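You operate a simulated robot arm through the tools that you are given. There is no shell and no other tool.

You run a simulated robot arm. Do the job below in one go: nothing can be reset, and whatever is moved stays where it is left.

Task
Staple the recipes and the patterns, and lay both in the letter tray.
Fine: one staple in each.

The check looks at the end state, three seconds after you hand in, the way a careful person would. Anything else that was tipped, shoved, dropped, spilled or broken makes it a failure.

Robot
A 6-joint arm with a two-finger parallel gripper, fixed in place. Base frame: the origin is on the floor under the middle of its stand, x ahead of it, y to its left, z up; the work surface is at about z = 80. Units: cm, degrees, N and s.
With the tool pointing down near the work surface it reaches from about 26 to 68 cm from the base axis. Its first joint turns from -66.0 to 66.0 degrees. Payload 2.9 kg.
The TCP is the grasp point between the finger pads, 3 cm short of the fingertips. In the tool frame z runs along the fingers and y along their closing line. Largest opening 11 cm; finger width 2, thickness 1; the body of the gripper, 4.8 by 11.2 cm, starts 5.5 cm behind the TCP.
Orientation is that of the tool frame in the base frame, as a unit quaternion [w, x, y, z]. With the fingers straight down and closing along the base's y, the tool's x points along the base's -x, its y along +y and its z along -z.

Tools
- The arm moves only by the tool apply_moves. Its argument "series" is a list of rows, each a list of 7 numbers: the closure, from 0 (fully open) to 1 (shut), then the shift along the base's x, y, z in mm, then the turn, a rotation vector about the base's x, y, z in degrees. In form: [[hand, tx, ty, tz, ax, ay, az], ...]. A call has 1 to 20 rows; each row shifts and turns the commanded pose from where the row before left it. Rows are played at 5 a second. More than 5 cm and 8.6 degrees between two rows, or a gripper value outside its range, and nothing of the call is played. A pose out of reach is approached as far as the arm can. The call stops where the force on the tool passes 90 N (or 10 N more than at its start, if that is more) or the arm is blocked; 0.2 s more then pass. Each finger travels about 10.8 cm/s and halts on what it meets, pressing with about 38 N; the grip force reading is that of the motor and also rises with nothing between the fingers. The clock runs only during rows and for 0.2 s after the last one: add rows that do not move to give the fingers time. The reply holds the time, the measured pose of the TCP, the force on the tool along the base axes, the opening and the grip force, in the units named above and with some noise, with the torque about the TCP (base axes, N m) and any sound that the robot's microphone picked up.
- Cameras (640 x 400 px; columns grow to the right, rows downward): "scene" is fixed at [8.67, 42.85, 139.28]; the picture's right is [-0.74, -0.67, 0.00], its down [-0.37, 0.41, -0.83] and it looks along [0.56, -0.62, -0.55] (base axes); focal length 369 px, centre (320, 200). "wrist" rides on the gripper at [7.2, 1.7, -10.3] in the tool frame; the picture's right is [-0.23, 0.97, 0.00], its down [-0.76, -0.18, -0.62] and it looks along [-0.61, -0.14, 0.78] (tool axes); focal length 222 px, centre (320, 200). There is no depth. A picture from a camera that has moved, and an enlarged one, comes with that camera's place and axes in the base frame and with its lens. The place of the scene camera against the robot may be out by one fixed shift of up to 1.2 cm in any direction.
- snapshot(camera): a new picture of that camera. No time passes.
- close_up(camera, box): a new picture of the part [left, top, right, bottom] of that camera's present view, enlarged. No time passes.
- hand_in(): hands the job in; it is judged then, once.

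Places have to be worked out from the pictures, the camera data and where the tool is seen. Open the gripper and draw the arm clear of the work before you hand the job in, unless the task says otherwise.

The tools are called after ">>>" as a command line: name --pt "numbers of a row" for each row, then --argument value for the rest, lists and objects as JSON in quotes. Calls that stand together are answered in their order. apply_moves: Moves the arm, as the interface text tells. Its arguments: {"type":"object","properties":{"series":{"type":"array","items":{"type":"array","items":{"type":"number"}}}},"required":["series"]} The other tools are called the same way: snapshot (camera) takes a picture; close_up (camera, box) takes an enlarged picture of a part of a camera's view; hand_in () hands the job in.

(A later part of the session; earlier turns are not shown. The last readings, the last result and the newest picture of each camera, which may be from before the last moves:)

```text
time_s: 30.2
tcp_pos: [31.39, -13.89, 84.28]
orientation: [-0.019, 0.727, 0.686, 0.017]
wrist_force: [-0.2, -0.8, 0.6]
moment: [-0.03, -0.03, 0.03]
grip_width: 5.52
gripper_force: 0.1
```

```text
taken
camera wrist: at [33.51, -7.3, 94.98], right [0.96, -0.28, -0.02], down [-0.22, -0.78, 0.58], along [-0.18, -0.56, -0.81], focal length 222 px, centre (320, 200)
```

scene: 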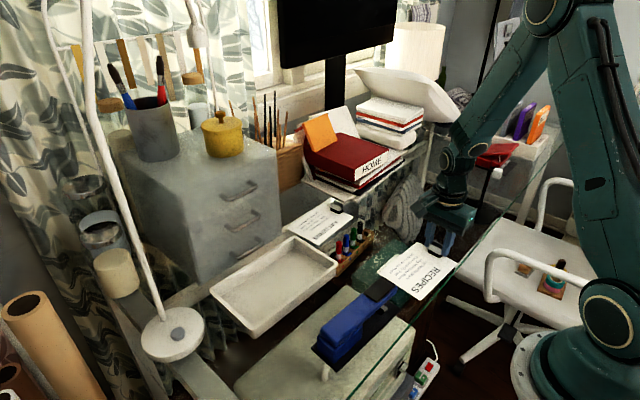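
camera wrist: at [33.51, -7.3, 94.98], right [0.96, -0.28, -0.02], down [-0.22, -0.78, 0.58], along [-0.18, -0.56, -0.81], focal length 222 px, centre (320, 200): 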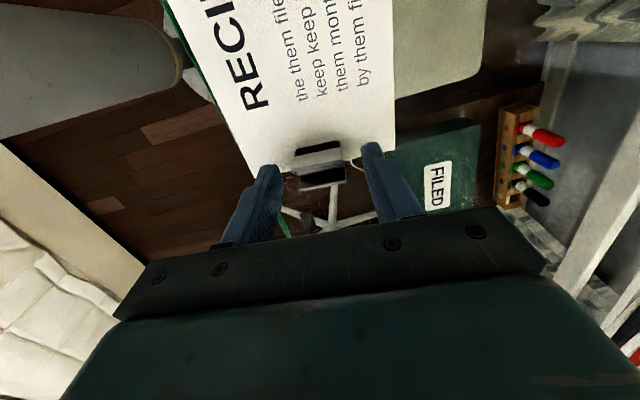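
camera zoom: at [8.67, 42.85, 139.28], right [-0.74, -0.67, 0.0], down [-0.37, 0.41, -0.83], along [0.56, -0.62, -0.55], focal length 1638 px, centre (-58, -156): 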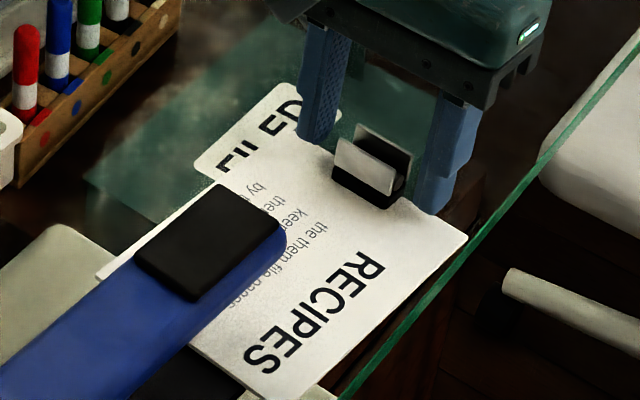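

RECIPES is resting in the mouth undisturbed. I raise the gripper straight up, undo the tilt, close the fingers and move above the black press pad at about (32.2,-1.0).

>>> apply_moves --pt "0.5 0 0 10 0 0 0" --pt "0.5 0 0 20 0 0 0" --pt "0.5 0 0 20 0 0 0" --pt "0.5 0 0 20 -1 0 0" --pt "0.5 0 0 20 -1 0 0" --pt "0.5 0 0 20 -1 0 0" --pt "0.7 1 18 0 0 0 0" --pt "0.85 1 18 0 0 0 0" --pt "1 1 18 0 0 0 0" --pt "1 1 18 0 0 0 0" --pt "1 1 18 0 0 0 0" --pt "1 1.5 18 0 0 0 0" --pt "1 1.5 20.8 0 0 0 0" --pt "1 0 0 0 0 0 0"

>>> snapshot --camera "wrist"

>>> close_up --camera "scene" --box '[300, 180, 460, 340]'

```text
time_s: 33.2
tcp_pos: [32.26, -0.88, 95.29]
orientation: [0.0, 0.728, 0.685, 0.0]
wrist_force: [-0.1, -0.9, -0.1]
moment: [0.01, 0.05, 0.04]
grip_width: 0.01
gripper_force: 37.9
```

```text
taken
camera wrist: at [34.37, 6.14, 105.74], right [0.96, -0.28, 0.0], down [-0.22, -0.75, 0.62], along [-0.18, -0.6, -0.78], focal length 222 px, centre (320, 200)
```

wrist: 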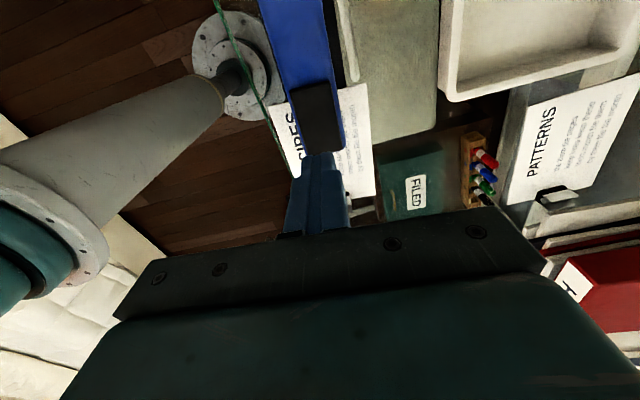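

```text
2.50 times, centred on (380, 260) of scene
camera zoom: at [8.67, 42.85, 139.28], right [-0.74, -0.67, 0.0], down [-0.37, 0.41, -0.83], along [0.56, -0.62, -0.55], focal length 921 px, centre (170, 50)
```

zoom: 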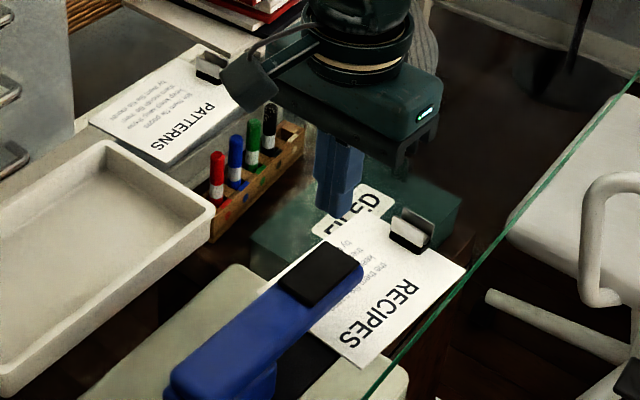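

The pad's centre computes to (32.2, 0.0) and my closed fingertips are over it at (32.26,-0.88). I descend to just above the pad top (z≈86.3).

>>> apply_moves --pt "1 0 0 -15 0 0 0" --pt "1 0 0 -15 0 0 0" --pt "1 0 0 -12 0 0 0" --pt "1 0 0 -8 0 0 0" --pt "1 0 0 0 0 0 0"

>>> close_up --camera "scene" --box '[320, 220, 460, 340]'

>>> close_up --camera "wrist" --box '[240, 60, 400, 200]'

```text
time_s: 34.4
tcp_pos: [32.35, -0.92, 90.34]
orientation: [0.0, 0.727, 0.686, 0.0]
wrist_force: [0.2, 0.7, -0.8]
moment: [-0.02, 0.01, 0.0]
grip_width: 0.0
gripper_force: 36.9
```

```text
3.33 times, centred on (390, 280) of scene
camera zoom: at [8.68, 42.85, 139.28], right [-0.74, -0.67, 0.0], down [-0.37, 0.41, -0.83], along [0.56, -0.62, -0.55], focal length 1229 px, centre (87, -67)
```

zoom: 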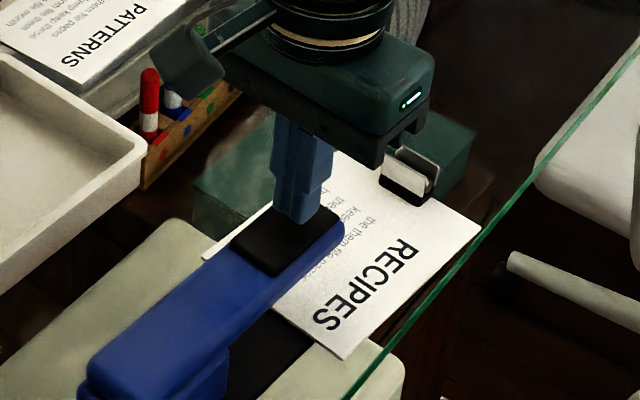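

```text
2.86 times, centred on (320, 130) of wrist
camera zoom: at [34.39, 6.09, 100.73], right [0.96, -0.28, 0.0], down [-0.22, -0.75, 0.62], along [-0.18, -0.6, -0.78], focal length 635 px, centre (320, 400)
```

zoom: 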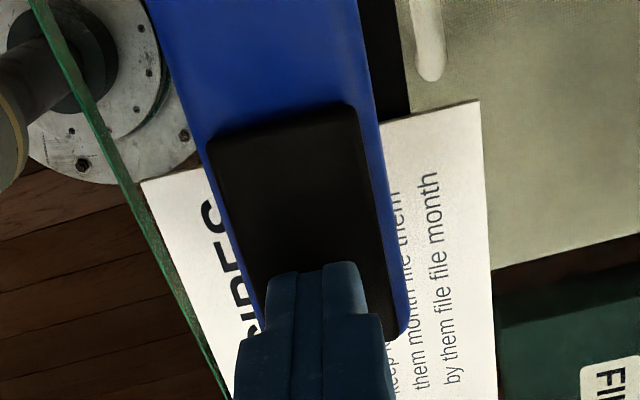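

Fingertips are squarely over the pad, ~1 cm above. I press down in 2 mm steps, watching force and listening for the click.

>>> apply_moves --pt "1 0 0 -3 0 0 0" --pt "1 0 0 -3 0 0 0" --pt "1 0 0 -2 0 0 0" --pt "1 0 0 -2 0 0 0" --pt "1 0 0 -2 0 0 0" --pt "1 0 0 -2 0 0 0" --pt "1 0 0 -2 0 0 0"

```text
time_s: 36.0
tcp_pos: [32.3, -1.06, 88.77]
orientation: [0.0, 0.727, 0.686, 0.001]
wrist_force: [2.2, -0.8, 5.1]
moment: [0.03, -0.06, -0.04]
grip_width: 0.0
gripper_force: 37.8
```

Contact begun: 5 N at z=88.77. I continue pressing in 2 mm steps.

>>> apply_moves --pt "1 0 0 -2 0 0 0" --pt "1 0 0 -2 0 0 0" --pt "1 0 0 -2 0 0 0" --pt "1 0 0 -2 0 0 0"

>>> close_up --camera "scene" --box '[320, 220, 460, 340]'

```text
time_s: 37.0
tcp_pos: [32.31, -0.87, 87.86]
orientation: [0.0, 0.728, 0.686, 0.0]
wrist_force: [1.2, -3.7, 9.1]
moment: [0.0, -0.04, -0.11]
grip_width: 0.02
gripper_force: 37.7
```

```text
3.33 times, centred on (390, 280) of scene
camera zoom: at [8.67, 42.84, 139.29], right [-0.74, -0.67, 0.0], down [-0.37, 0.41, -0.83], along [0.56, -0.62, -0.55], focal length 1229 px, centre (87, -67)
```

zoom: 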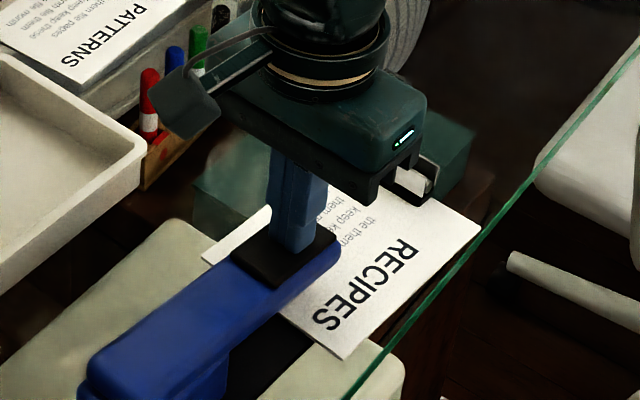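

The head is rotating down (9 N). No click yet, so I keep pressing.

>>> apply_moves --pt "1 0 0 -2 0 0 0" --pt "1 0 0 -2 0 0 0" --pt "1 0 0 -2 0 0 0"

```text
time_s: 37.9
tcp_pos: [32.18, -1.03, 87.66]
orientation: [0.0, 0.728, 0.686, 0.003]
wrist_force: [-10.8, -1.1, 39.7]
moment: [0.33, 0.3, 0.17]
grip_width: 0.0
gripper_force: 37.5
stopped in row 3: the force on the tool passed its limit at 91 N (the readings are from after the stop); the commanded pose is now the measured one
```

Force jumped past 91 N at z≈87.7 without a reported sound. I'll look at the state before doing anything else.

>>> close_up --camera "scene" --box '[320, 220, 460, 340]'

>>> close_up --camera "wrist" --box '[240, 60, 400, 200]'

>>> snapshot --camera "scene"

```text
3.33 times, centred on (390, 280) of scene
camera zoom: at [8.61, 42.85, 139.29], right [-0.74, -0.67, 0.0], down [-0.37, 0.41, -0.84], along [0.56, -0.62, -0.55], focal length 1229 px, centre (87, -67)
```

zoom: 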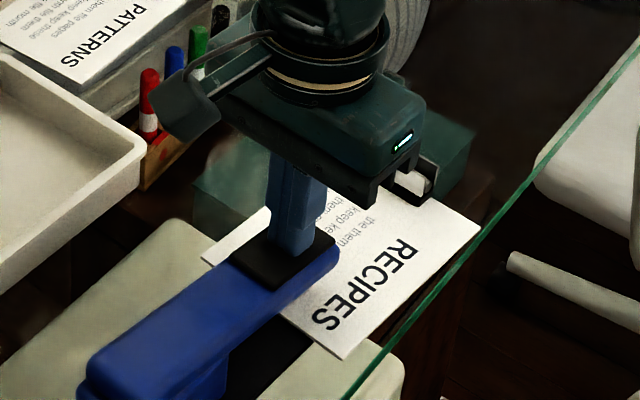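

```text
2.86 times, centred on (320, 130) of wrist
camera zoom: at [34.32, 6.12, 98.08], right [0.96, -0.28, 0.0], down [-0.22, -0.75, 0.62], along [-0.17, -0.6, -0.78], focal length 635 px, centre (320, 400)
```

zoom: 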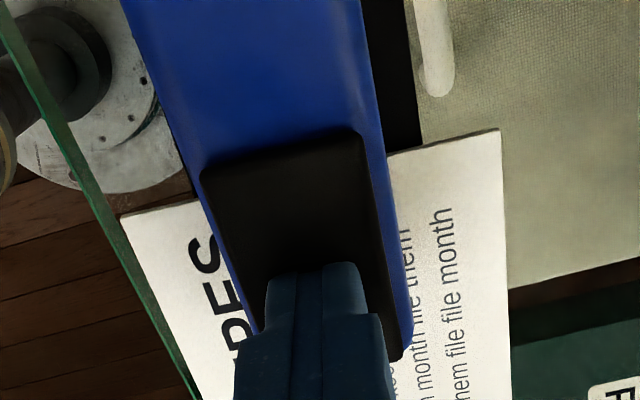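

```text
taken
```

scene: 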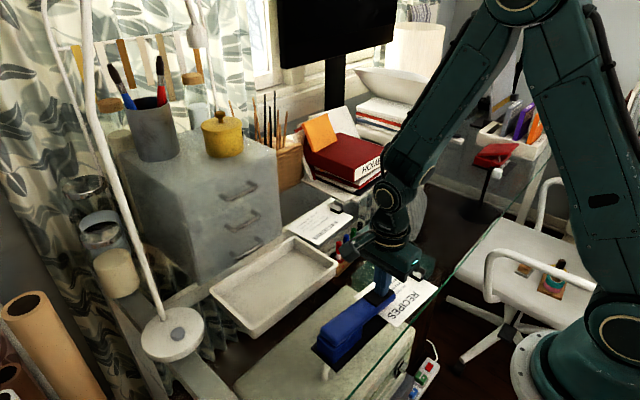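

The head appears fully down but no click was reported. Without releasing (so nothing can double-fire), I press a bit more in fine 0.5 mm steps.

>>> apply_moves --pt "1 0 0 -0.5 0 0 0" --pt "1 0 0 -0.5 0 0 0" --pt "1 0 0 0 0 0 0"

```text
time_s: 38.7
tcp_pos: [32.26, -0.98, 87.58]
orientation: [0.001, 0.728, 0.686, 0.001]
wrist_force: [-17.2, -6.6, 65.2]
moment: [0.44, 0.48, 0.4]
grip_width: 0.0
gripper_force: 37.9
```

Now 65 N vertical with some sideways load (-17 N in x). I relieve the sideways load slightly and add a little more downward travel.

>>> apply_moves --pt "1 -0.4 -0.1 -0.2 0 0 0" --pt "1 0 0 -0.2 0 0 0" --pt "1 0 0 0 0 0 0"

```text
time_s: 39.5
tcp_pos: [32.23, -0.99, 87.6]
orientation: [0.001, 0.728, 0.686, 0.002]
wrist_force: [-15.8, -6.1, 68.7]
moment: [0.48, 0.47, 0.18]
grip_width: 0.0
gripper_force: 38.0
```

Still no click at 69 N. I add a few tenths of a millimetre more, keeping below the 90 N limit.

>>> apply_moves --pt "1 -0.3 0 -0.3 0 0 0" --pt "1 0 0 -0.2 0 0 0" --pt "1 0 0 0 0 0 0"

>>> close_up --camera "scene" --box '[350, 260, 420, 330]'

```text
time_s: 40.3
tcp_pos: [32.26, -0.98, 87.6]
orientation: [0.002, 0.728, 0.685, 0.004]
wrist_force: [-18.1, -8.0, 85.1]
moment: [0.64, 0.54, 0.11]
grip_width: 0.0
gripper_force: 37.1
```

```text
5.71 times, centred on (385, 295) of scene
camera zoom: at [8.55, 42.83, 139.3], right [-0.74, -0.67, 0.0], down [-0.37, 0.41, -0.84], along [0.56, -0.62, -0.55], focal length 2106 px, centre (-51, -343)
```

zoom: 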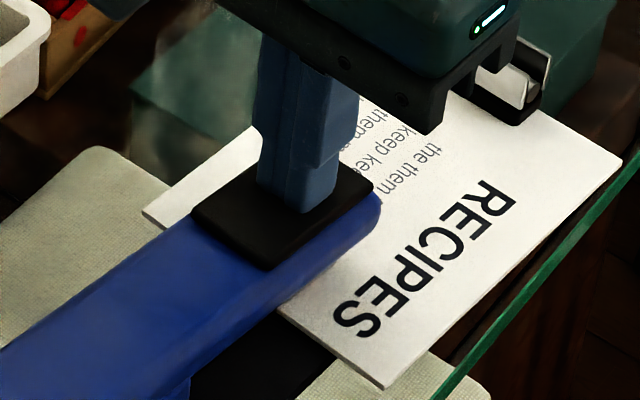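

No click up to 85 N, and the head is at its stop. I'll lift off slowly and inspect whether a staple is there.

>>> apply_moves --pt "1 0 0 2 0 0 0" --pt "1 0 0 3 0 0 0" --pt "1 0 0 5 0 0 0" --pt "1 0 0 10 0 0 0" --pt "1 0 0 20 0 0 0" --pt "1 0 0 20 0 0 0" --pt "1 0 0 0 0 0 0"

>>> close_up --camera "scene" --box '[340, 230, 460, 330]'

```text
time_s: 41.9
tcp_pos: [32.28, -0.82, 93.29]
orientation: [-0.001, 0.728, 0.685, 0.002]
wrist_force: [-1.2, -0.1, -0.3]
moment: [-0.02, -0.03, -0.01]
grip_width: 0.0
gripper_force: 37.5
```

```text
4.00 times, centred on (400, 280) of scene
camera zoom: at [8.67, 42.85, 139.28], right [-0.74, -0.67, 0.0], down [-0.37, 0.41, -0.83], along [0.56, -0.62, -0.55], focal length 1474 px, centre (0, -120)
```

zoom: 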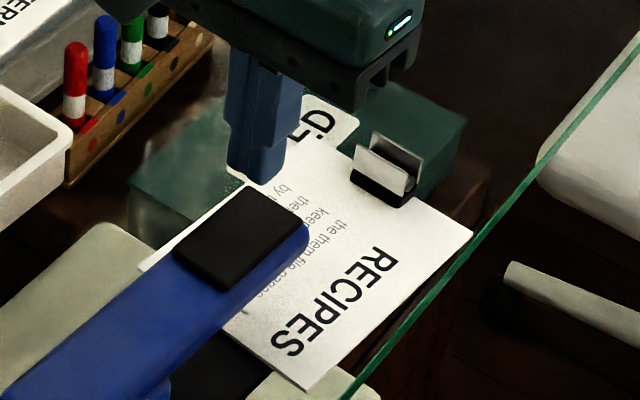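

The head sprang back and the page hasn't moved. To check whether it was actually stapled I'll regrip the clip at (31.4,-13.8) and draw the page out for inspection.

>>> apply_moves --pt "1 0 0 20 0 0 0" --pt "0.8 -1.3 -18.4 0 0 0 0" --pt "0.6 -1.3 -18.4 0 0 0 0" --pt "0.5 -1.3 -18.4 0 1 0 0" --pt "0.5 -1.3 -18.4 0 1 0 0" --pt "0.5 -1.3 -18.4 0 1 0 0" --pt "0.5 -1.3 -18.4 0 0 0 0" --pt "0.5 -1.3 -19 0 0 0 0" --pt "0.5 0 0 -20 0 0 0" --pt "0.5 0 0 -20 0 0 0" --pt "0.5 0 0 -20 0 0 0" --pt "0.5 0 0 -20 0 0 0" --pt "0.5 0 0 0 0 0 0"

>>> snapshot --camera "wrist"

>>> close_up --camera "scene" --box '[340, 210, 480, 330]'

```text
time_s: 44.7
tcp_pos: [31.41, -13.86, 87.27]
orientation: [-0.02, 0.727, 0.686, 0.02]
wrist_force: [-0.5, 0.3, -0.4]
moment: [-0.01, 0.02, 0.0]
grip_width: 5.49
gripper_force: 0.1
```

```text
taken
camera wrist: at [33.4, -7.35, 98.04], right [0.96, -0.28, -0.01], down [-0.22, -0.78, 0.58], along [-0.17, -0.55, -0.81], focal length 222 px, centre (320, 200)
```

wrist: 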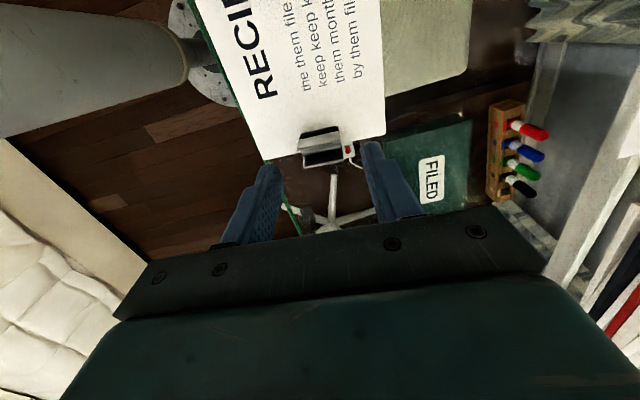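

```text
3.33 times, centred on (410, 270) of scene
camera zoom: at [8.68, 42.85, 139.28], right [-0.74, -0.67, 0.0], down [-0.37, 0.41, -0.83], along [0.56, -0.62, -0.55], focal length 1229 px, centre (20, -33)
```

zoom: 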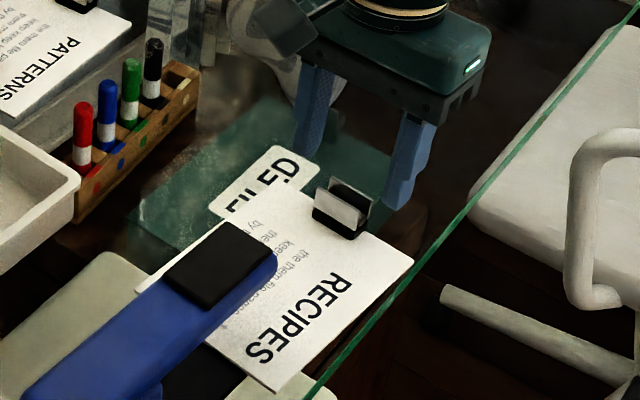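

The clip is centred between the fingers. Descend 2.9 cm and close.

>>> apply_moves --pt "0.5 0 0 -15 0 0 0" --pt "0.5 0 0 -14 0 0 0" --pt "0.5 0 0 0 0 0 0" --pt "0.7 0 0 0 0 0 0" --pt "1 0 0 0 0 0 0" --pt "1 0 0 0 0 0 0" --pt "1 0 0 0 0 0 0"

```text
time_s: 46.3
tcp_pos: [31.39, -13.8, 84.35]
orientation: [-0.02, 0.727, 0.686, 0.019]
wrist_force: [-0.1, -0.6, 0.0]
moment: [0.02, -0.01, -0.01]
grip_width: 3.13
gripper_force: 38.1
```

Gripped again (3.13 cm). I level the page while raising 9 mm, then withdraw it along -y by about 5.5 cm to see the stapled area.

>>> apply_moves --pt "1 0 0 3 -1 0 0" --pt "1 0 0 3 -1 0 0" --pt "1 0 0.5 3 -1 0 0" --pt "1 0 0 0 0 0 0" --pt "1 -0.6 -10 0 0 0 0" --pt "1 -0.6 -10 0 0 0 0" --pt "1 -0.6 -10 0 0 0 0" --pt "1 -0.6 -10 0 0 0 0" --pt "1 -0.6 -10 0 0 0 0" --pt "1 -0.6 -10 0 0 0 0" --pt "1 0 0 0 0 0 0"

>>> close_up --camera "scene" --box '[360, 240, 460, 310]'

>>> close_up --camera "scene" --box '[370, 270, 420, 310]'

```text
time_s: 48.7
tcp_pos: [30.91, -19.77, 85.34]
orientation: [0.0, 0.728, 0.686, 0.002]
wrist_force: [-0.4, 0.3, -0.4]
moment: [-0.04, -0.02, 0.02]
grip_width: 3.12
gripper_force: 37.7
```

```text
5.71 times, centred on (410, 275) of scene
camera zoom: at [8.68, 42.85, 139.28], right [-0.74, -0.67, 0.0], down [-0.37, 0.41, -0.83], along [0.56, -0.62, -0.55], focal length 2106 px, centre (-194, -229)
```

zoom: 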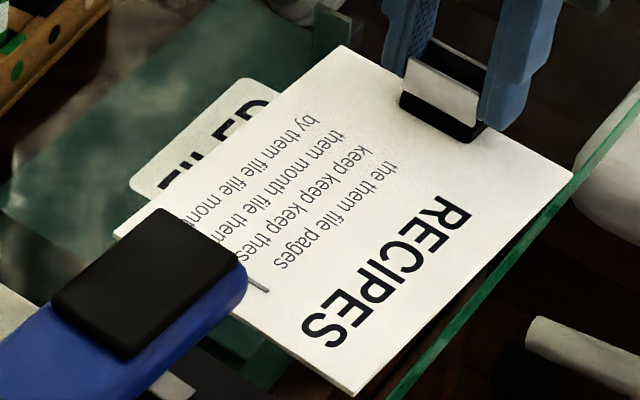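

```text
10.00 times, centred on (395, 290) of scene
camera zoom: at [8.68, 42.85, 139.28], right [-0.74, -0.67, 0.0], down [-0.37, 0.41, -0.83], along [0.56, -0.62, -0.55], focal length 3686 px, centre (-430, -700)
```

zoom: 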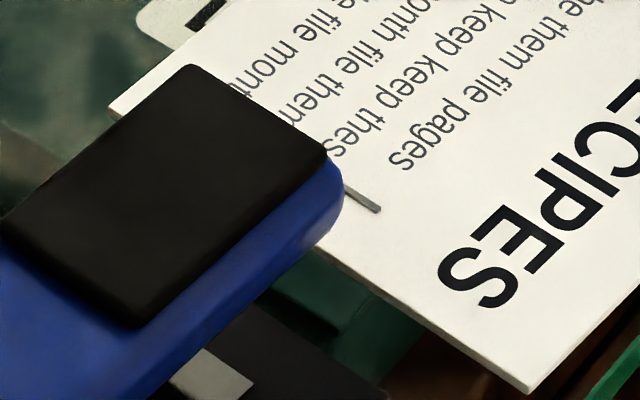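

A staple is visible at the edge of the page – it fired silently. I withdraw further to see it fully and confirm there's just one.

>>> apply_moves --pt "1 -0.6 -10 0 0 0 0" --pt "1 -0.6 -10 0 0 0 0" --pt "1 0 0 15 0 0 0" --pt "1 0 0 15 0 0 0" --pt "1 0 0 15 0 0 0" --pt "1 0 0 0 0 0 0"

>>> close_up --camera "scene" --box '[360, 210, 480, 300]'

>>> snapshot --camera "wrist"

```text
time_s: 50.1
tcp_pos: [30.97, -21.86, 89.87]
orientation: [0.0, 0.727, 0.687, 0.003]
wrist_force: [0.3, 1.4, -0.8]
moment: [-0.04, 0.02, 0.0]
grip_width: 3.12
gripper_force: 37.8
```

```text
4.44 times, centred on (420, 255) of scene
camera zoom: at [8.67, 42.85, 139.28], right [-0.74, -0.67, 0.0], down [-0.37, 0.41, -0.83], along [0.56, -0.62, -0.55], focal length 1638 px, centre (-124, -44)
```

zoom: 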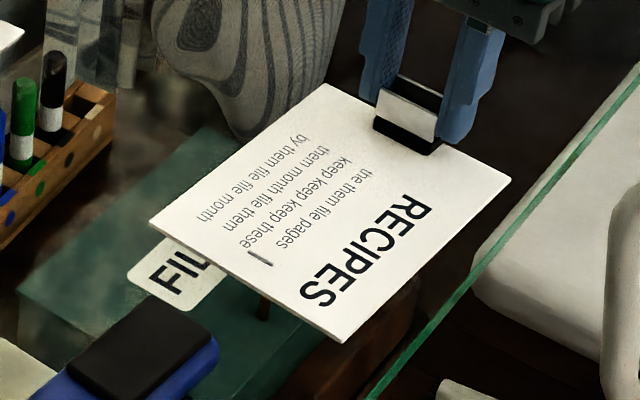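

```text
taken
camera wrist: at [32.95, -14.81, 100.35], right [0.96, -0.28, 0.0], down [-0.22, -0.75, 0.62], along [-0.17, -0.6, -0.78], focal length 222 px, centre (320, 200)
```

wrist: 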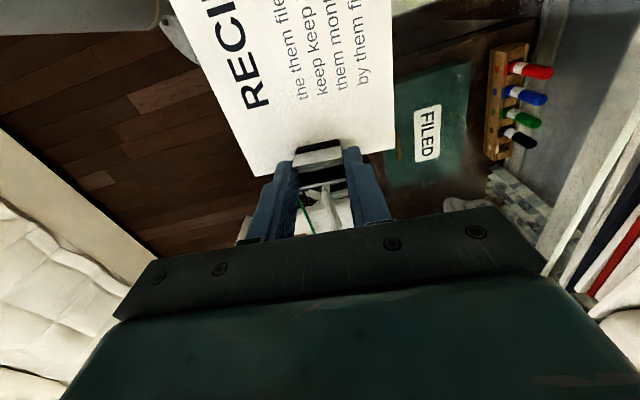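

One staple shows near the +y edge. A tighter zoom to be sure it's a single, proper staple.

>>> close_up --camera "scene" --box '[385, 250, 435, 290]'

>>> close_up --camera "scene" --box '[190, 220, 350, 350]'

```text
10.00 times, centred on (410, 270) of scene
camera zoom: at [8.67, 42.85, 139.28], right [-0.74, -0.67, 0.0], down [-0.37, 0.41, -0.83], along [0.56, -0.62, -0.55], focal length 3686 px, centre (-580, -500)
```

zoom: 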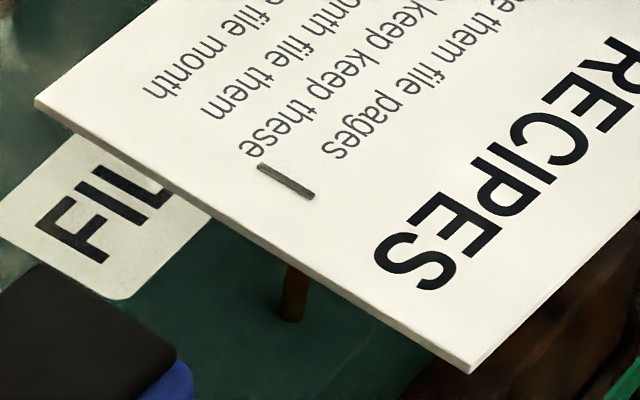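

```text
3.08 times, centred on (270, 285) of scene
camera zoom: at [8.67, 42.85, 139.28], right [-0.74, -0.67, 0.0], down [-0.37, 0.41, -0.83], along [0.56, -0.62, -0.55], focal length 1134 px, centre (474, -62)
```

zoom: 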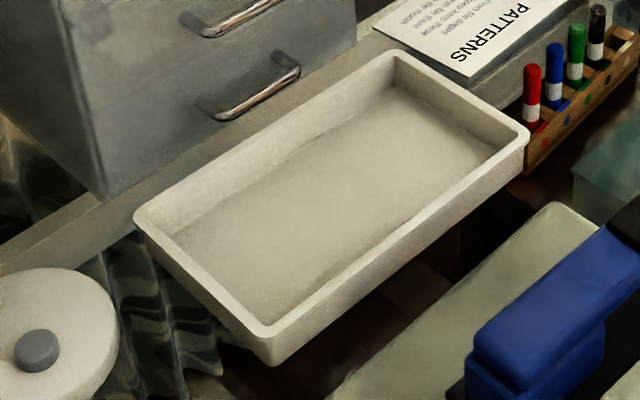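

Exactly one staple. Tray interior estimates to x≈46–58, y≈-2–19, rim z≈83. I carry RECIPES up to z≈94 and over to the tray with TCP (51.9, 0.2), turning +1.7° to line up with it.

>>> apply_moves --pt "1 0 0 14 0 0 0" --pt "1 0 0 14 0 0 0" --pt "1 0 0 14 0 0 0" --pt "1 20.9 22.1 0 0 0 0.17" --pt "1 20.9 22.1 0 0 0 0.17" --pt "1 20.9 22.1 0 0 0 0.17" --pt "1 20.9 22.1 0 0 0 0.17" --pt "1 20.9 22.1 0 0 0 0.17" --pt "1 20.9 22.1 0 0 0 0.17" --pt "1 20.9 22.1 0 0 0 0.17" --pt "1 20.9 22.1 0 0 0 0.17" --pt "1 20.9 22.1 0 0 0 0.17" --pt "1 20.9 22.1 0 0 0 0.17" --pt "1 0 0 0 0 0 0"

>>> snapshot --camera "scene"

>>> snapshot --camera "wrist"

```text
time_s: 53.1
tcp_pos: [51.86, 0.39, 93.82]
orientation: [0.0, 0.718, 0.696, 0.002]
wrist_force: [0.0, 0.2, -0.3]
moment: [-0.03, 0.03, -0.01]
grip_width: 3.12
gripper_force: 38.1
```

```text
taken
```

scene: 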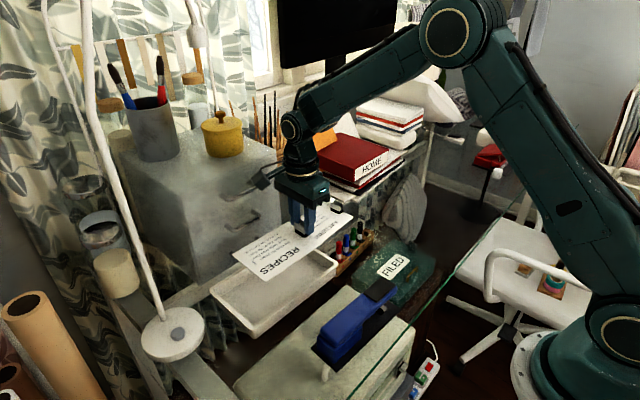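

```text
taken
camera wrist: at [53.74, 7.45, 104.28], right [0.97, -0.26, 0.0], down [-0.2, -0.76, 0.62], along [-0.16, -0.6, -0.78], focal length 222 px, centre (320, 200)
```

wrist: 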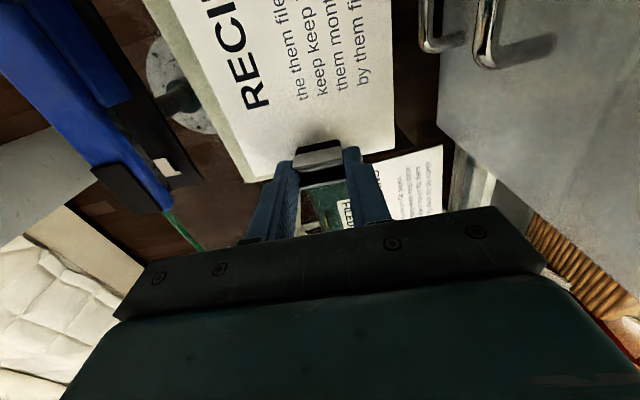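

The page hovers over the tray. I lower to z≈88.8 (page just above the rim) and check alignment on all sides.

>>> apply_moves --pt "1 0 0 -20 0 0 0" --pt "1 0 0 -15 0 0 0" --pt "1 0 0 -15 0 0 0" --pt "1 0 0 0 0 0 0"

>>> close_up --camera "scene" --box '[190, 190, 350, 350]'

>>> close_up --camera "wrist" --box '[120, 0, 440, 200]'

```text
time_s: 54.1
tcp_pos: [51.77, 0.33, 89.07]
orientation: [0.0, 0.717, 0.697, 0.002]
wrist_force: [-0.4, -0.6, -0.7]
moment: [-0.01, -0.01, -0.02]
grip_width: 3.15
gripper_force: 37.9
```

```text
2.50 times, centred on (270, 270) of scene
camera zoom: at [8.68, 42.85, 139.28], right [-0.74, -0.67, 0.0], down [-0.37, 0.41, -0.83], along [0.56, -0.62, -0.55], focal length 921 px, centre (445, 25)
```

zoom: 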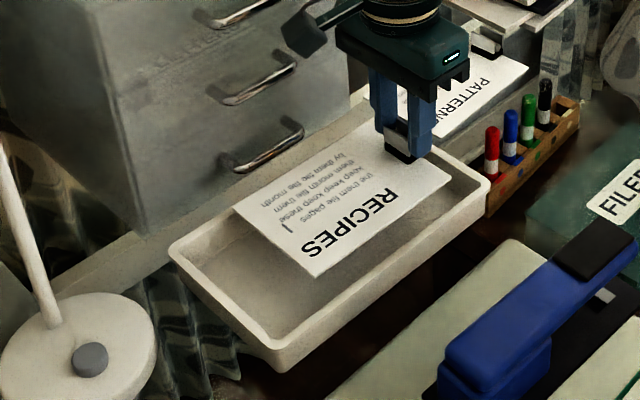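

```text
2.00 times, centred on (280, 100) of wrist
camera zoom: at [53.63, 7.48, 99.4], right [0.97, -0.26, 0.0], down [-0.2, -0.76, 0.62], along [-0.16, -0.6, -0.78], focal length 444 px, centre (400, 400)
```

zoom: 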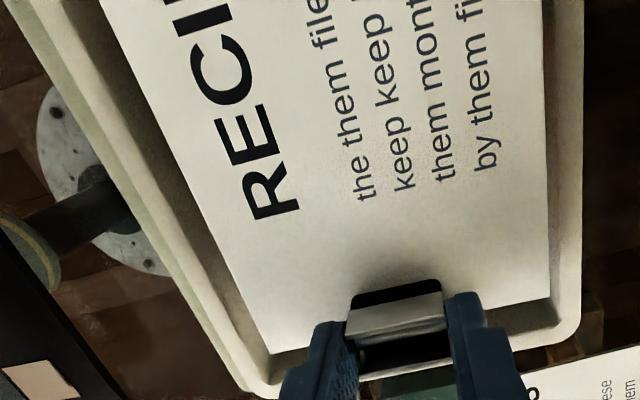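

Page sits centrally over the tray opening (page x≈46.6–56.9 vs tray ≈44.3–58.8 outer). I lower into the tray to z≈85.2 and then approach the floor gently.

>>> apply_moves --pt "1 0 0 -15 0 0 0" --pt "1 0 0 -15 0 0 0" --pt "1 0 0 -8 0 0 0" --pt "1 0 0 0 0 0 0"

>>> close_up --camera "scene" --box '[190, 190, 350, 350]'

>>> close_up --camera "wrist" --box '[120, 0, 440, 200]'

```text
time_s: 55.1
tcp_pos: [51.93, 0.27, 85.27]
orientation: [0.0, 0.717, 0.697, 0.002]
wrist_force: [-0.4, -1.2, -0.7]
moment: [-0.04, -0.01, 0.01]
grip_width: 3.13
gripper_force: 38.2
```

```text
2.50 times, centred on (270, 270) of scene
camera zoom: at [8.68, 42.85, 139.28], right [-0.74, -0.67, 0.0], down [-0.37, 0.41, -0.83], along [0.56, -0.62, -0.55], focal length 921 px, centre (445, 25)
```

zoom: 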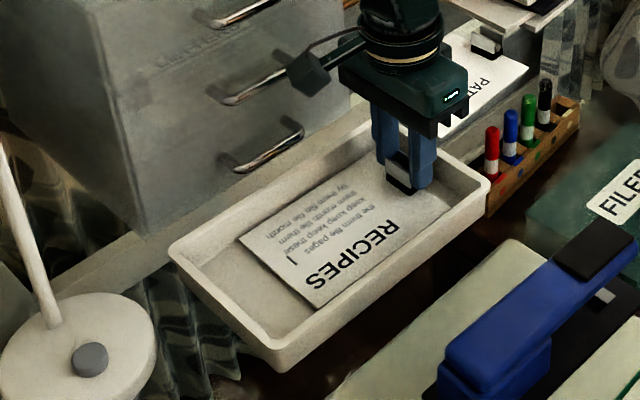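

```text
2.00 times, centred on (280, 100) of wrist
camera zoom: at [53.67, 7.42, 95.67], right [0.97, -0.26, 0.0], down [-0.2, -0.76, 0.62], along [-0.16, -0.6, -0.78], focal length 444 px, centre (400, 400)
```

zoom: 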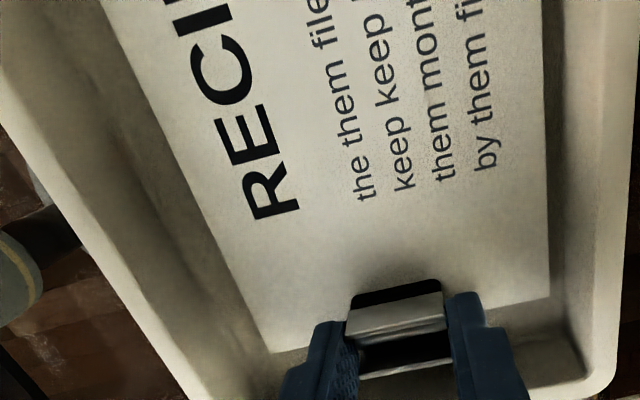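

The page is inside the tray walls with clearance all around. Lower in 2 mm steps to feel the floor.

>>> apply_moves --pt "1 0 0 -2 0 0 0" --pt "1 0 0 -2 0 0 0" --pt "1 0 0 0 0 0 0"

```text
time_s: 55.9
tcp_pos: [51.77, 0.34, 84.87]
orientation: [0.001, 0.717, 0.697, 0.003]
wrist_force: [0.6, 0.5, 8.9]
moment: [1.14, 0.18, 0.06]
grip_width: 3.14
gripper_force: 37.9
```

The front edge touches the tray floor (9 N, lever ~13 cm). I ease up 0.5 mm and release.

>>> apply_moves --pt "1 0 0 0.5 0 0 0" --pt "0.75 0 0 0 0 0 0" --pt "0.65 0 0 0 0 0 0" --pt "0.5 0 0 0 0 0 0" --pt "0.5 0 0 0 0 0 0" --pt "0.5 0 0 10 0 0 0" --pt "0.5 0 0 20 0 0 0" --pt "0.5 0 0 20 0 0 0" --pt "0.5 0 0 20 0 0 0" --pt "0.5 0 0 20 0 0 0" --pt "0.5 0 0 0 0 0 0"

>>> close_up --camera "scene" --box '[190, 190, 350, 350]'

>>> snapshot --camera "wrist"

```text
time_s: 58.3
tcp_pos: [51.64, 0.17, 93.95]
orientation: [0.0, 0.717, 0.697, 0.003]
wrist_force: [0.1, -0.3, -0.1]
moment: [0.0, 0.01, 0.01]
grip_width: 5.47
gripper_force: 0.1
```

```text
2.50 times, centred on (270, 270) of scene
camera zoom: at [8.67, 42.85, 139.28], right [-0.74, -0.67, 0.0], down [-0.37, 0.41, -0.83], along [0.56, -0.62, -0.55], focal length 921 px, centre (445, 25)
```

zoom: 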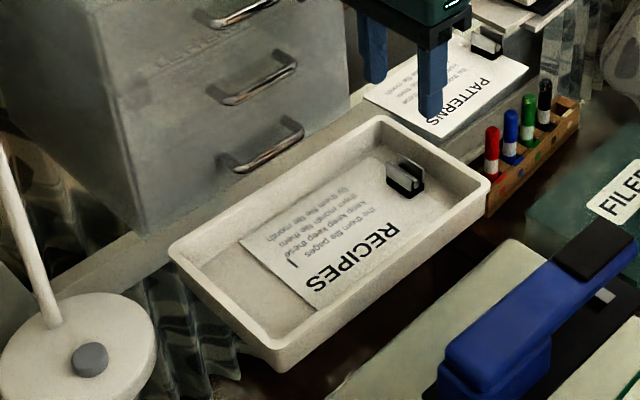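

```text
taken
camera wrist: at [53.59, 7.42, 104.32], right [0.97, -0.26, 0.0], down [-0.2, -0.76, 0.62], along [-0.16, -0.6, -0.78], focal length 222 px, centre (320, 200)
```

wrist: 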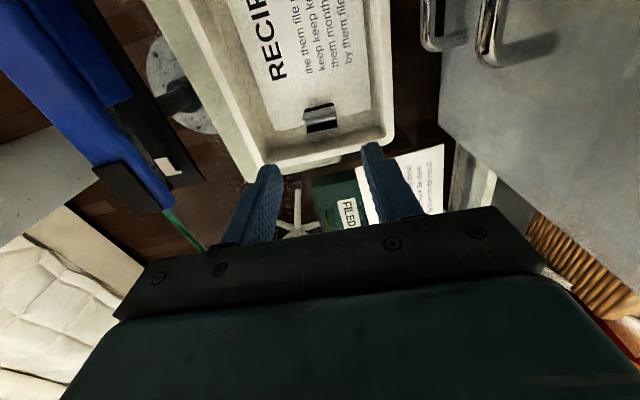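

RECIPES lies flat in the tray with its staple visible. Next, PATTERNS: I raise to z≈100, move -y then +x to near (59.3,-18), rotating +5.4° to its yaw, and look – the red book stack is close there.

>>> apply_moves --pt "0.5 0 0 20 0 0 0" --pt "0.5 0 0 20 0 0 0" --pt "0.5 0 0 20 0 0 0" --pt "0.5 0 -30 0 0 0 0" --pt "0.5 0 -30 0 0 0 0" --pt "0.5 0 -30 0 0 0 0" --pt "0.5 0 -30 0 0 0 0" --pt "0.5 0 -30 0 0 0 0" --pt "0.5 0 -30 0 0 0 0" --pt "0.5 19 0 0 0 0 1.35" --pt "0.5 19 0 0 0 0 1.35" --pt "0.5 19 0 0 0 0 1.35" --pt "0.5 19 0 0 0 0 1.35" --pt "0.5 0 0 0 0 0 0"

>>> snapshot --camera "wrist"

>>> close_up --camera "scene" --box '[230, 90, 430, 240]'

```text
time_s: 61.3
tcp_pos: [59.4, -17.7, 99.76]
orientation: [0.0, 0.683, 0.73, 0.003]
wrist_force: [0.4, -0.1, 0.4]
moment: [0.02, 0.03, 0.03]
grip_width: 5.49
gripper_force: 0.0
```

```text
taken
camera wrist: at [60.57, -10.45, 110.2], right [0.99, -0.16, 0.0], down [-0.13, -0.77, 0.62], along [-0.1, -0.61, -0.78], focal length 222 px, centre (320, 200)
```

wrist: 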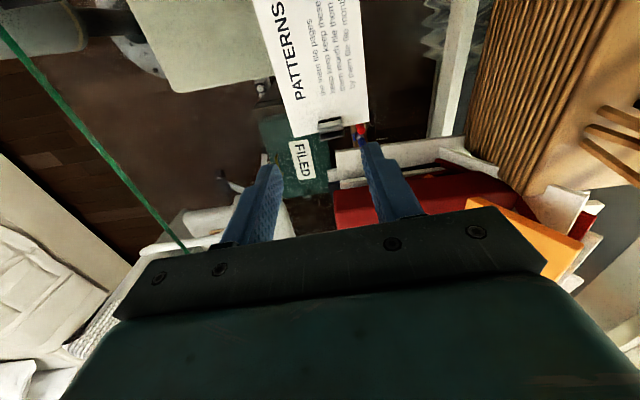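

```text
2.67 times, centred on (330, 165) of scene
camera zoom: at [8.68, 42.85, 139.28], right [-0.74, -0.67, 0.0], down [-0.37, 0.41, -0.83], along [0.56, -0.62, -0.55], focal length 983 px, centre (293, 293)
```

zoom: 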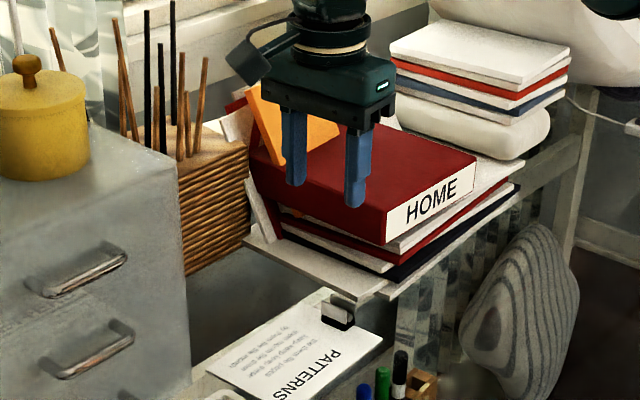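

The clip is at about (330,127) with the book stack's white sheet just beyond it. I zoom to measure the clip and the stack's nearest edges.

>>> close_up --camera "wrist" --box '[280, 90, 440, 220]'

>>> close_up --camera "wrist" --box '[300, 105, 364, 145]'

>>> close_up --camera "scene" --box '[300, 150, 400, 230]'

```text
3.08 times, centred on (360, 155) of wrist
camera zoom: at [60.57, -10.45, 110.2], right [0.99, -0.16, 0.0], down [-0.13, -0.77, 0.62], along [-0.1, -0.61, -0.78], focal length 684 px, centre (197, 338)
```

zoom: 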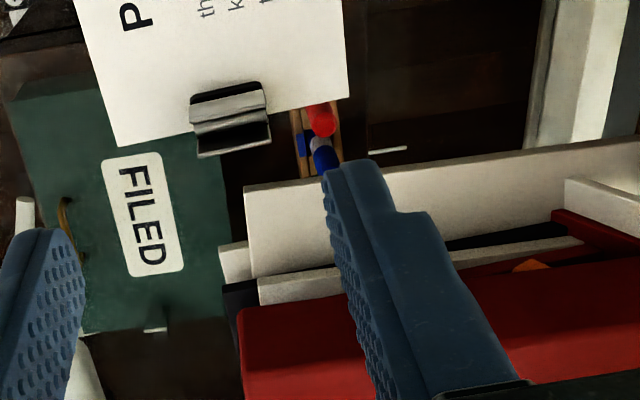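

```text
10.00 times, centred on (332, 125) of wrist
camera zoom: at [60.57, -10.45, 110.2], right [0.99, -0.16, 0.0], down [-0.13, -0.77, 0.62], along [-0.1, -0.61, -0.78], focal length 2221 px, centre (200, 950)
```

zoom: 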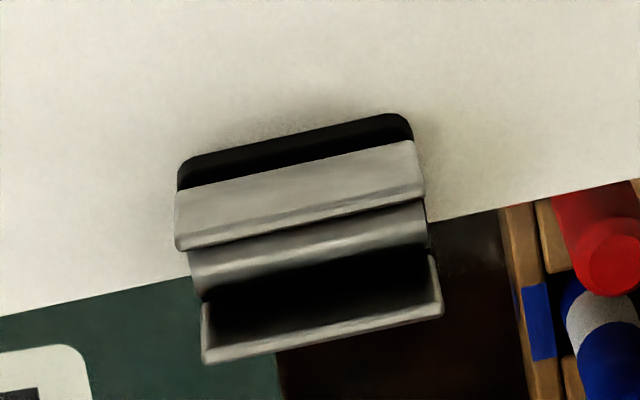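

```text
5.00 times, centred on (350, 190) of scene
camera zoom: at [8.68, 42.85, 139.28], right [-0.74, -0.67, 0.0], down [-0.37, 0.41, -0.83], along [0.56, -0.62, -0.55], focal length 1843 px, centre (170, 250)
```

zoom: 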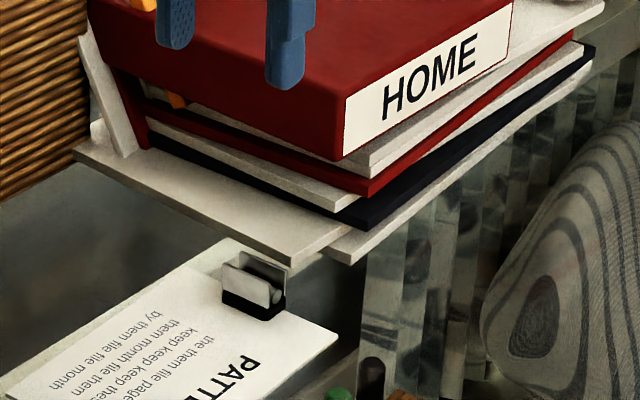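

PATTERNS' clip centres at about (60.25,-21.3); the white sheet's edge is at y≈-24.4 (z 82) and the red book at y≈-27.5, so a narrow descent here is clear. I move over and lower to z≈86 first.

>>> apply_moves --pt "0.5 4.5 -18 0 0 0 -0.3" --pt "0.5 4 -18 0 0 0 -0.3" --pt "0.5 0 0 -25 0 0 0" --pt "0.5 0 0 -25 0 0 0" --pt "0.5 0 0 -25 0 0 0" --pt "0.5 0 0 -25 0 0 0" --pt "0.5 0 0 -20 0 0 0" --pt "0.5 0 0 -15 0 0 0" --pt "0.5 0 0 0 0 0 0"

>>> close_up --camera "wrist" --box '[220, 80, 440, 220]'

>>> close_up --camera "scene" --box '[270, 130, 390, 240]'

```text
time_s: 63.3
tcp_pos: [60.25, -21.48, 86.24]
orientation: [-0.001, 0.687, 0.726, 0.001]
wrist_force: [-0.1, 0.1, -1.0]
moment: [-0.05, 0.03, -0.01]
grip_width: 5.52
gripper_force: 0.0
```

```text
2.86 times, centred on (330, 150) of wrist
camera zoom: at [61.5, -14.22, 96.68], right [0.98, -0.17, 0.0], down [-0.14, -0.77, 0.62], along [-0.11, -0.61, -0.78], focal length 635 px, centre (291, 343)
```

zoom: 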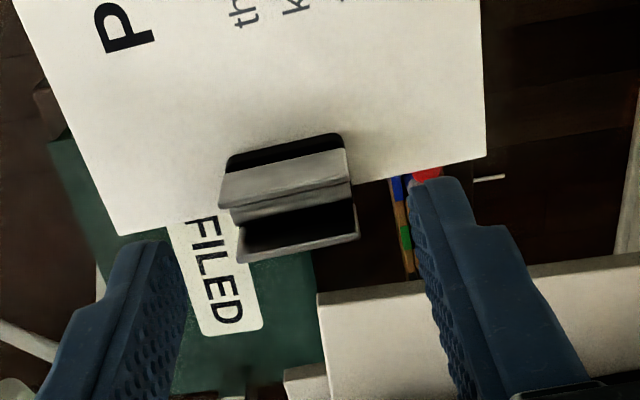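

```text
3.64 times, centred on (330, 185) of scene
camera zoom: at [8.67, 42.85, 139.28], right [-0.74, -0.67, 0.0], down [-0.37, 0.41, -0.83], along [0.56, -0.62, -0.55], focal length 1340 px, centre (284, 254)
```

zoom: 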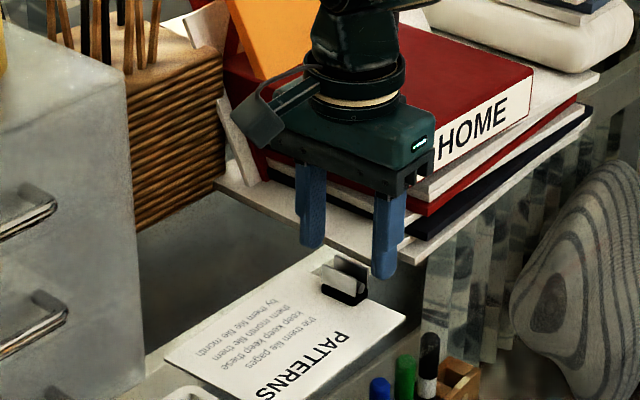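

Both views agree on the clip: (60.23,-21.34), top z≈82.8. I descend 2.1 cm with a 1 mm +y correction.

>>> apply_moves --pt "0.5 0 1 -10 0 0 0" --pt "0.5 0 0 -7 0 0 0" --pt "0.5 0 0 -4 0 0 0" --pt "0.5 0 0 0 0 0 0"

>>> close_up --camera "wrist" --box '[220, 80, 440, 220]'

>>> close_up --camera "scene" --box '[270, 130, 390, 240]'

```text
time_s: 64.3
tcp_pos: [60.41, -21.21, 84.29]
orientation: [0.0, 0.688, 0.726, 0.003]
wrist_force: [-0.7, -0.1, 0.5]
moment: [0.02, 0.0, 0.0]
grip_width: 5.47
gripper_force: 0.0
```

```text
2.86 times, centred on (330, 150) of wrist
camera zoom: at [61.51, -14.0, 94.72], right [0.98, -0.17, 0.0], down [-0.14, -0.77, 0.62], along [-0.11, -0.61, -0.78], focal length 635 px, centre (291, 343)
```

zoom: 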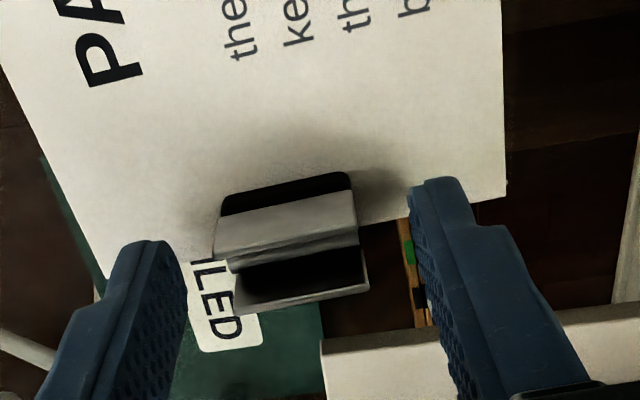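

```text
3.64 times, centred on (330, 185) of scene
camera zoom: at [8.67, 42.85, 139.28], right [-0.74, -0.67, 0.0], down [-0.37, 0.41, -0.83], along [0.56, -0.62, -0.55], focal length 1340 px, centre (284, 254)
```

zoom: 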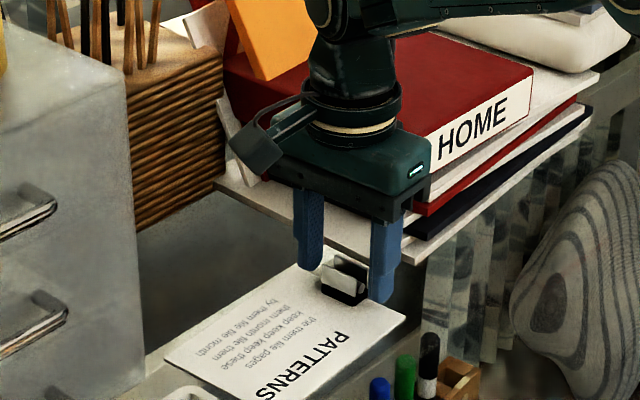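

Fingers straddle the clip with no contact force. Close on it.

>>> apply_moves --pt "0.5 -1.5 -1 -1 0 0 0" --pt "0.7 0 0 0 0 0 0" --pt "0.85 0 0 0 0 0 0" --pt "1 0 0 0 0 0 0" --pt "1 0 0 0 0 0 0" --pt "1 0 0 0 0 0 0"

>>> close_up --camera "wrist" --box '[220, 80, 440, 220]'

```text
time_s: 65.7
tcp_pos: [60.19, -21.25, 84.26]
orientation: [-0.001, 0.687, 0.726, 0.002]
wrist_force: [0.1, 0.2, 1.2]
moment: [0.02, 0.08, -0.02]
grip_width: 3.1
gripper_force: 38.1
```

```text
2.86 times, centred on (330, 150) of wrist
camera zoom: at [61.38, -14.07, 94.64], right [0.98, -0.17, 0.0], down [-0.14, -0.77, 0.62], along [-0.11, -0.61, -0.78], focal length 635 px, centre (291, 343)
```

zoom: 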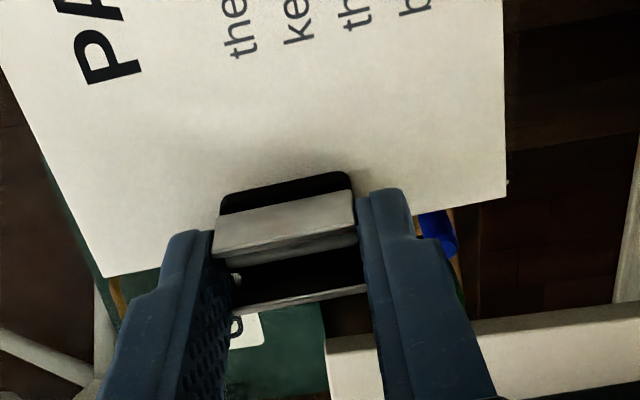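

Clip held (3.1 cm, 38 N). I lift slowly and check the page hangs level.

>>> apply_moves --pt "1 0 0 5 0 0 0" --pt "1 0 0 10 0 0 0" --pt "1 0 0 15 0 0 0" --pt "1 0 0 20 0 0 0" --pt "1 0 0 20 0 0 0" --pt "1 0 0 0 0 0 0"

>>> close_up --camera "scene" --box '[230, 120, 430, 260]'

>>> snapshot --camera "wrist"

```text
time_s: 67.1
tcp_pos: [59.93, -21.2, 91.16]
orientation: [0.001, 0.687, 0.726, 0.002]
wrist_force: [-1.2, -0.1, -0.6]
moment: [0.0, 0.05, -0.05]
grip_width: 3.12
gripper_force: 37.8
```

```text
2.86 times, centred on (330, 190) of scene
camera zoom: at [8.68, 42.85, 139.28], right [-0.74, -0.67, 0.0], down [-0.37, 0.41, -0.83], along [0.56, -0.62, -0.55], focal length 1053 px, centre (291, 229)
```

zoom: 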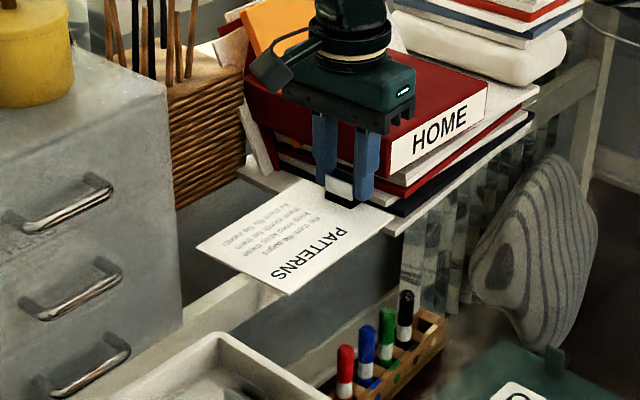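

```text
taken
camera wrist: at [61.21, -14.05, 101.58], right [0.98, -0.17, 0.0], down [-0.14, -0.77, 0.62], along [-0.11, -0.61, -0.78], focal length 222 px, centre (320, 200)
```

wrist: 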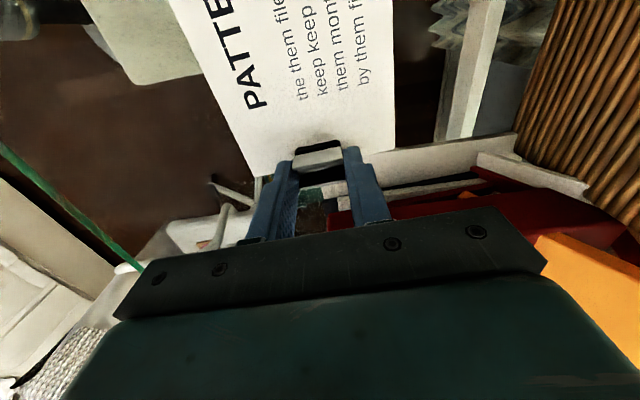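

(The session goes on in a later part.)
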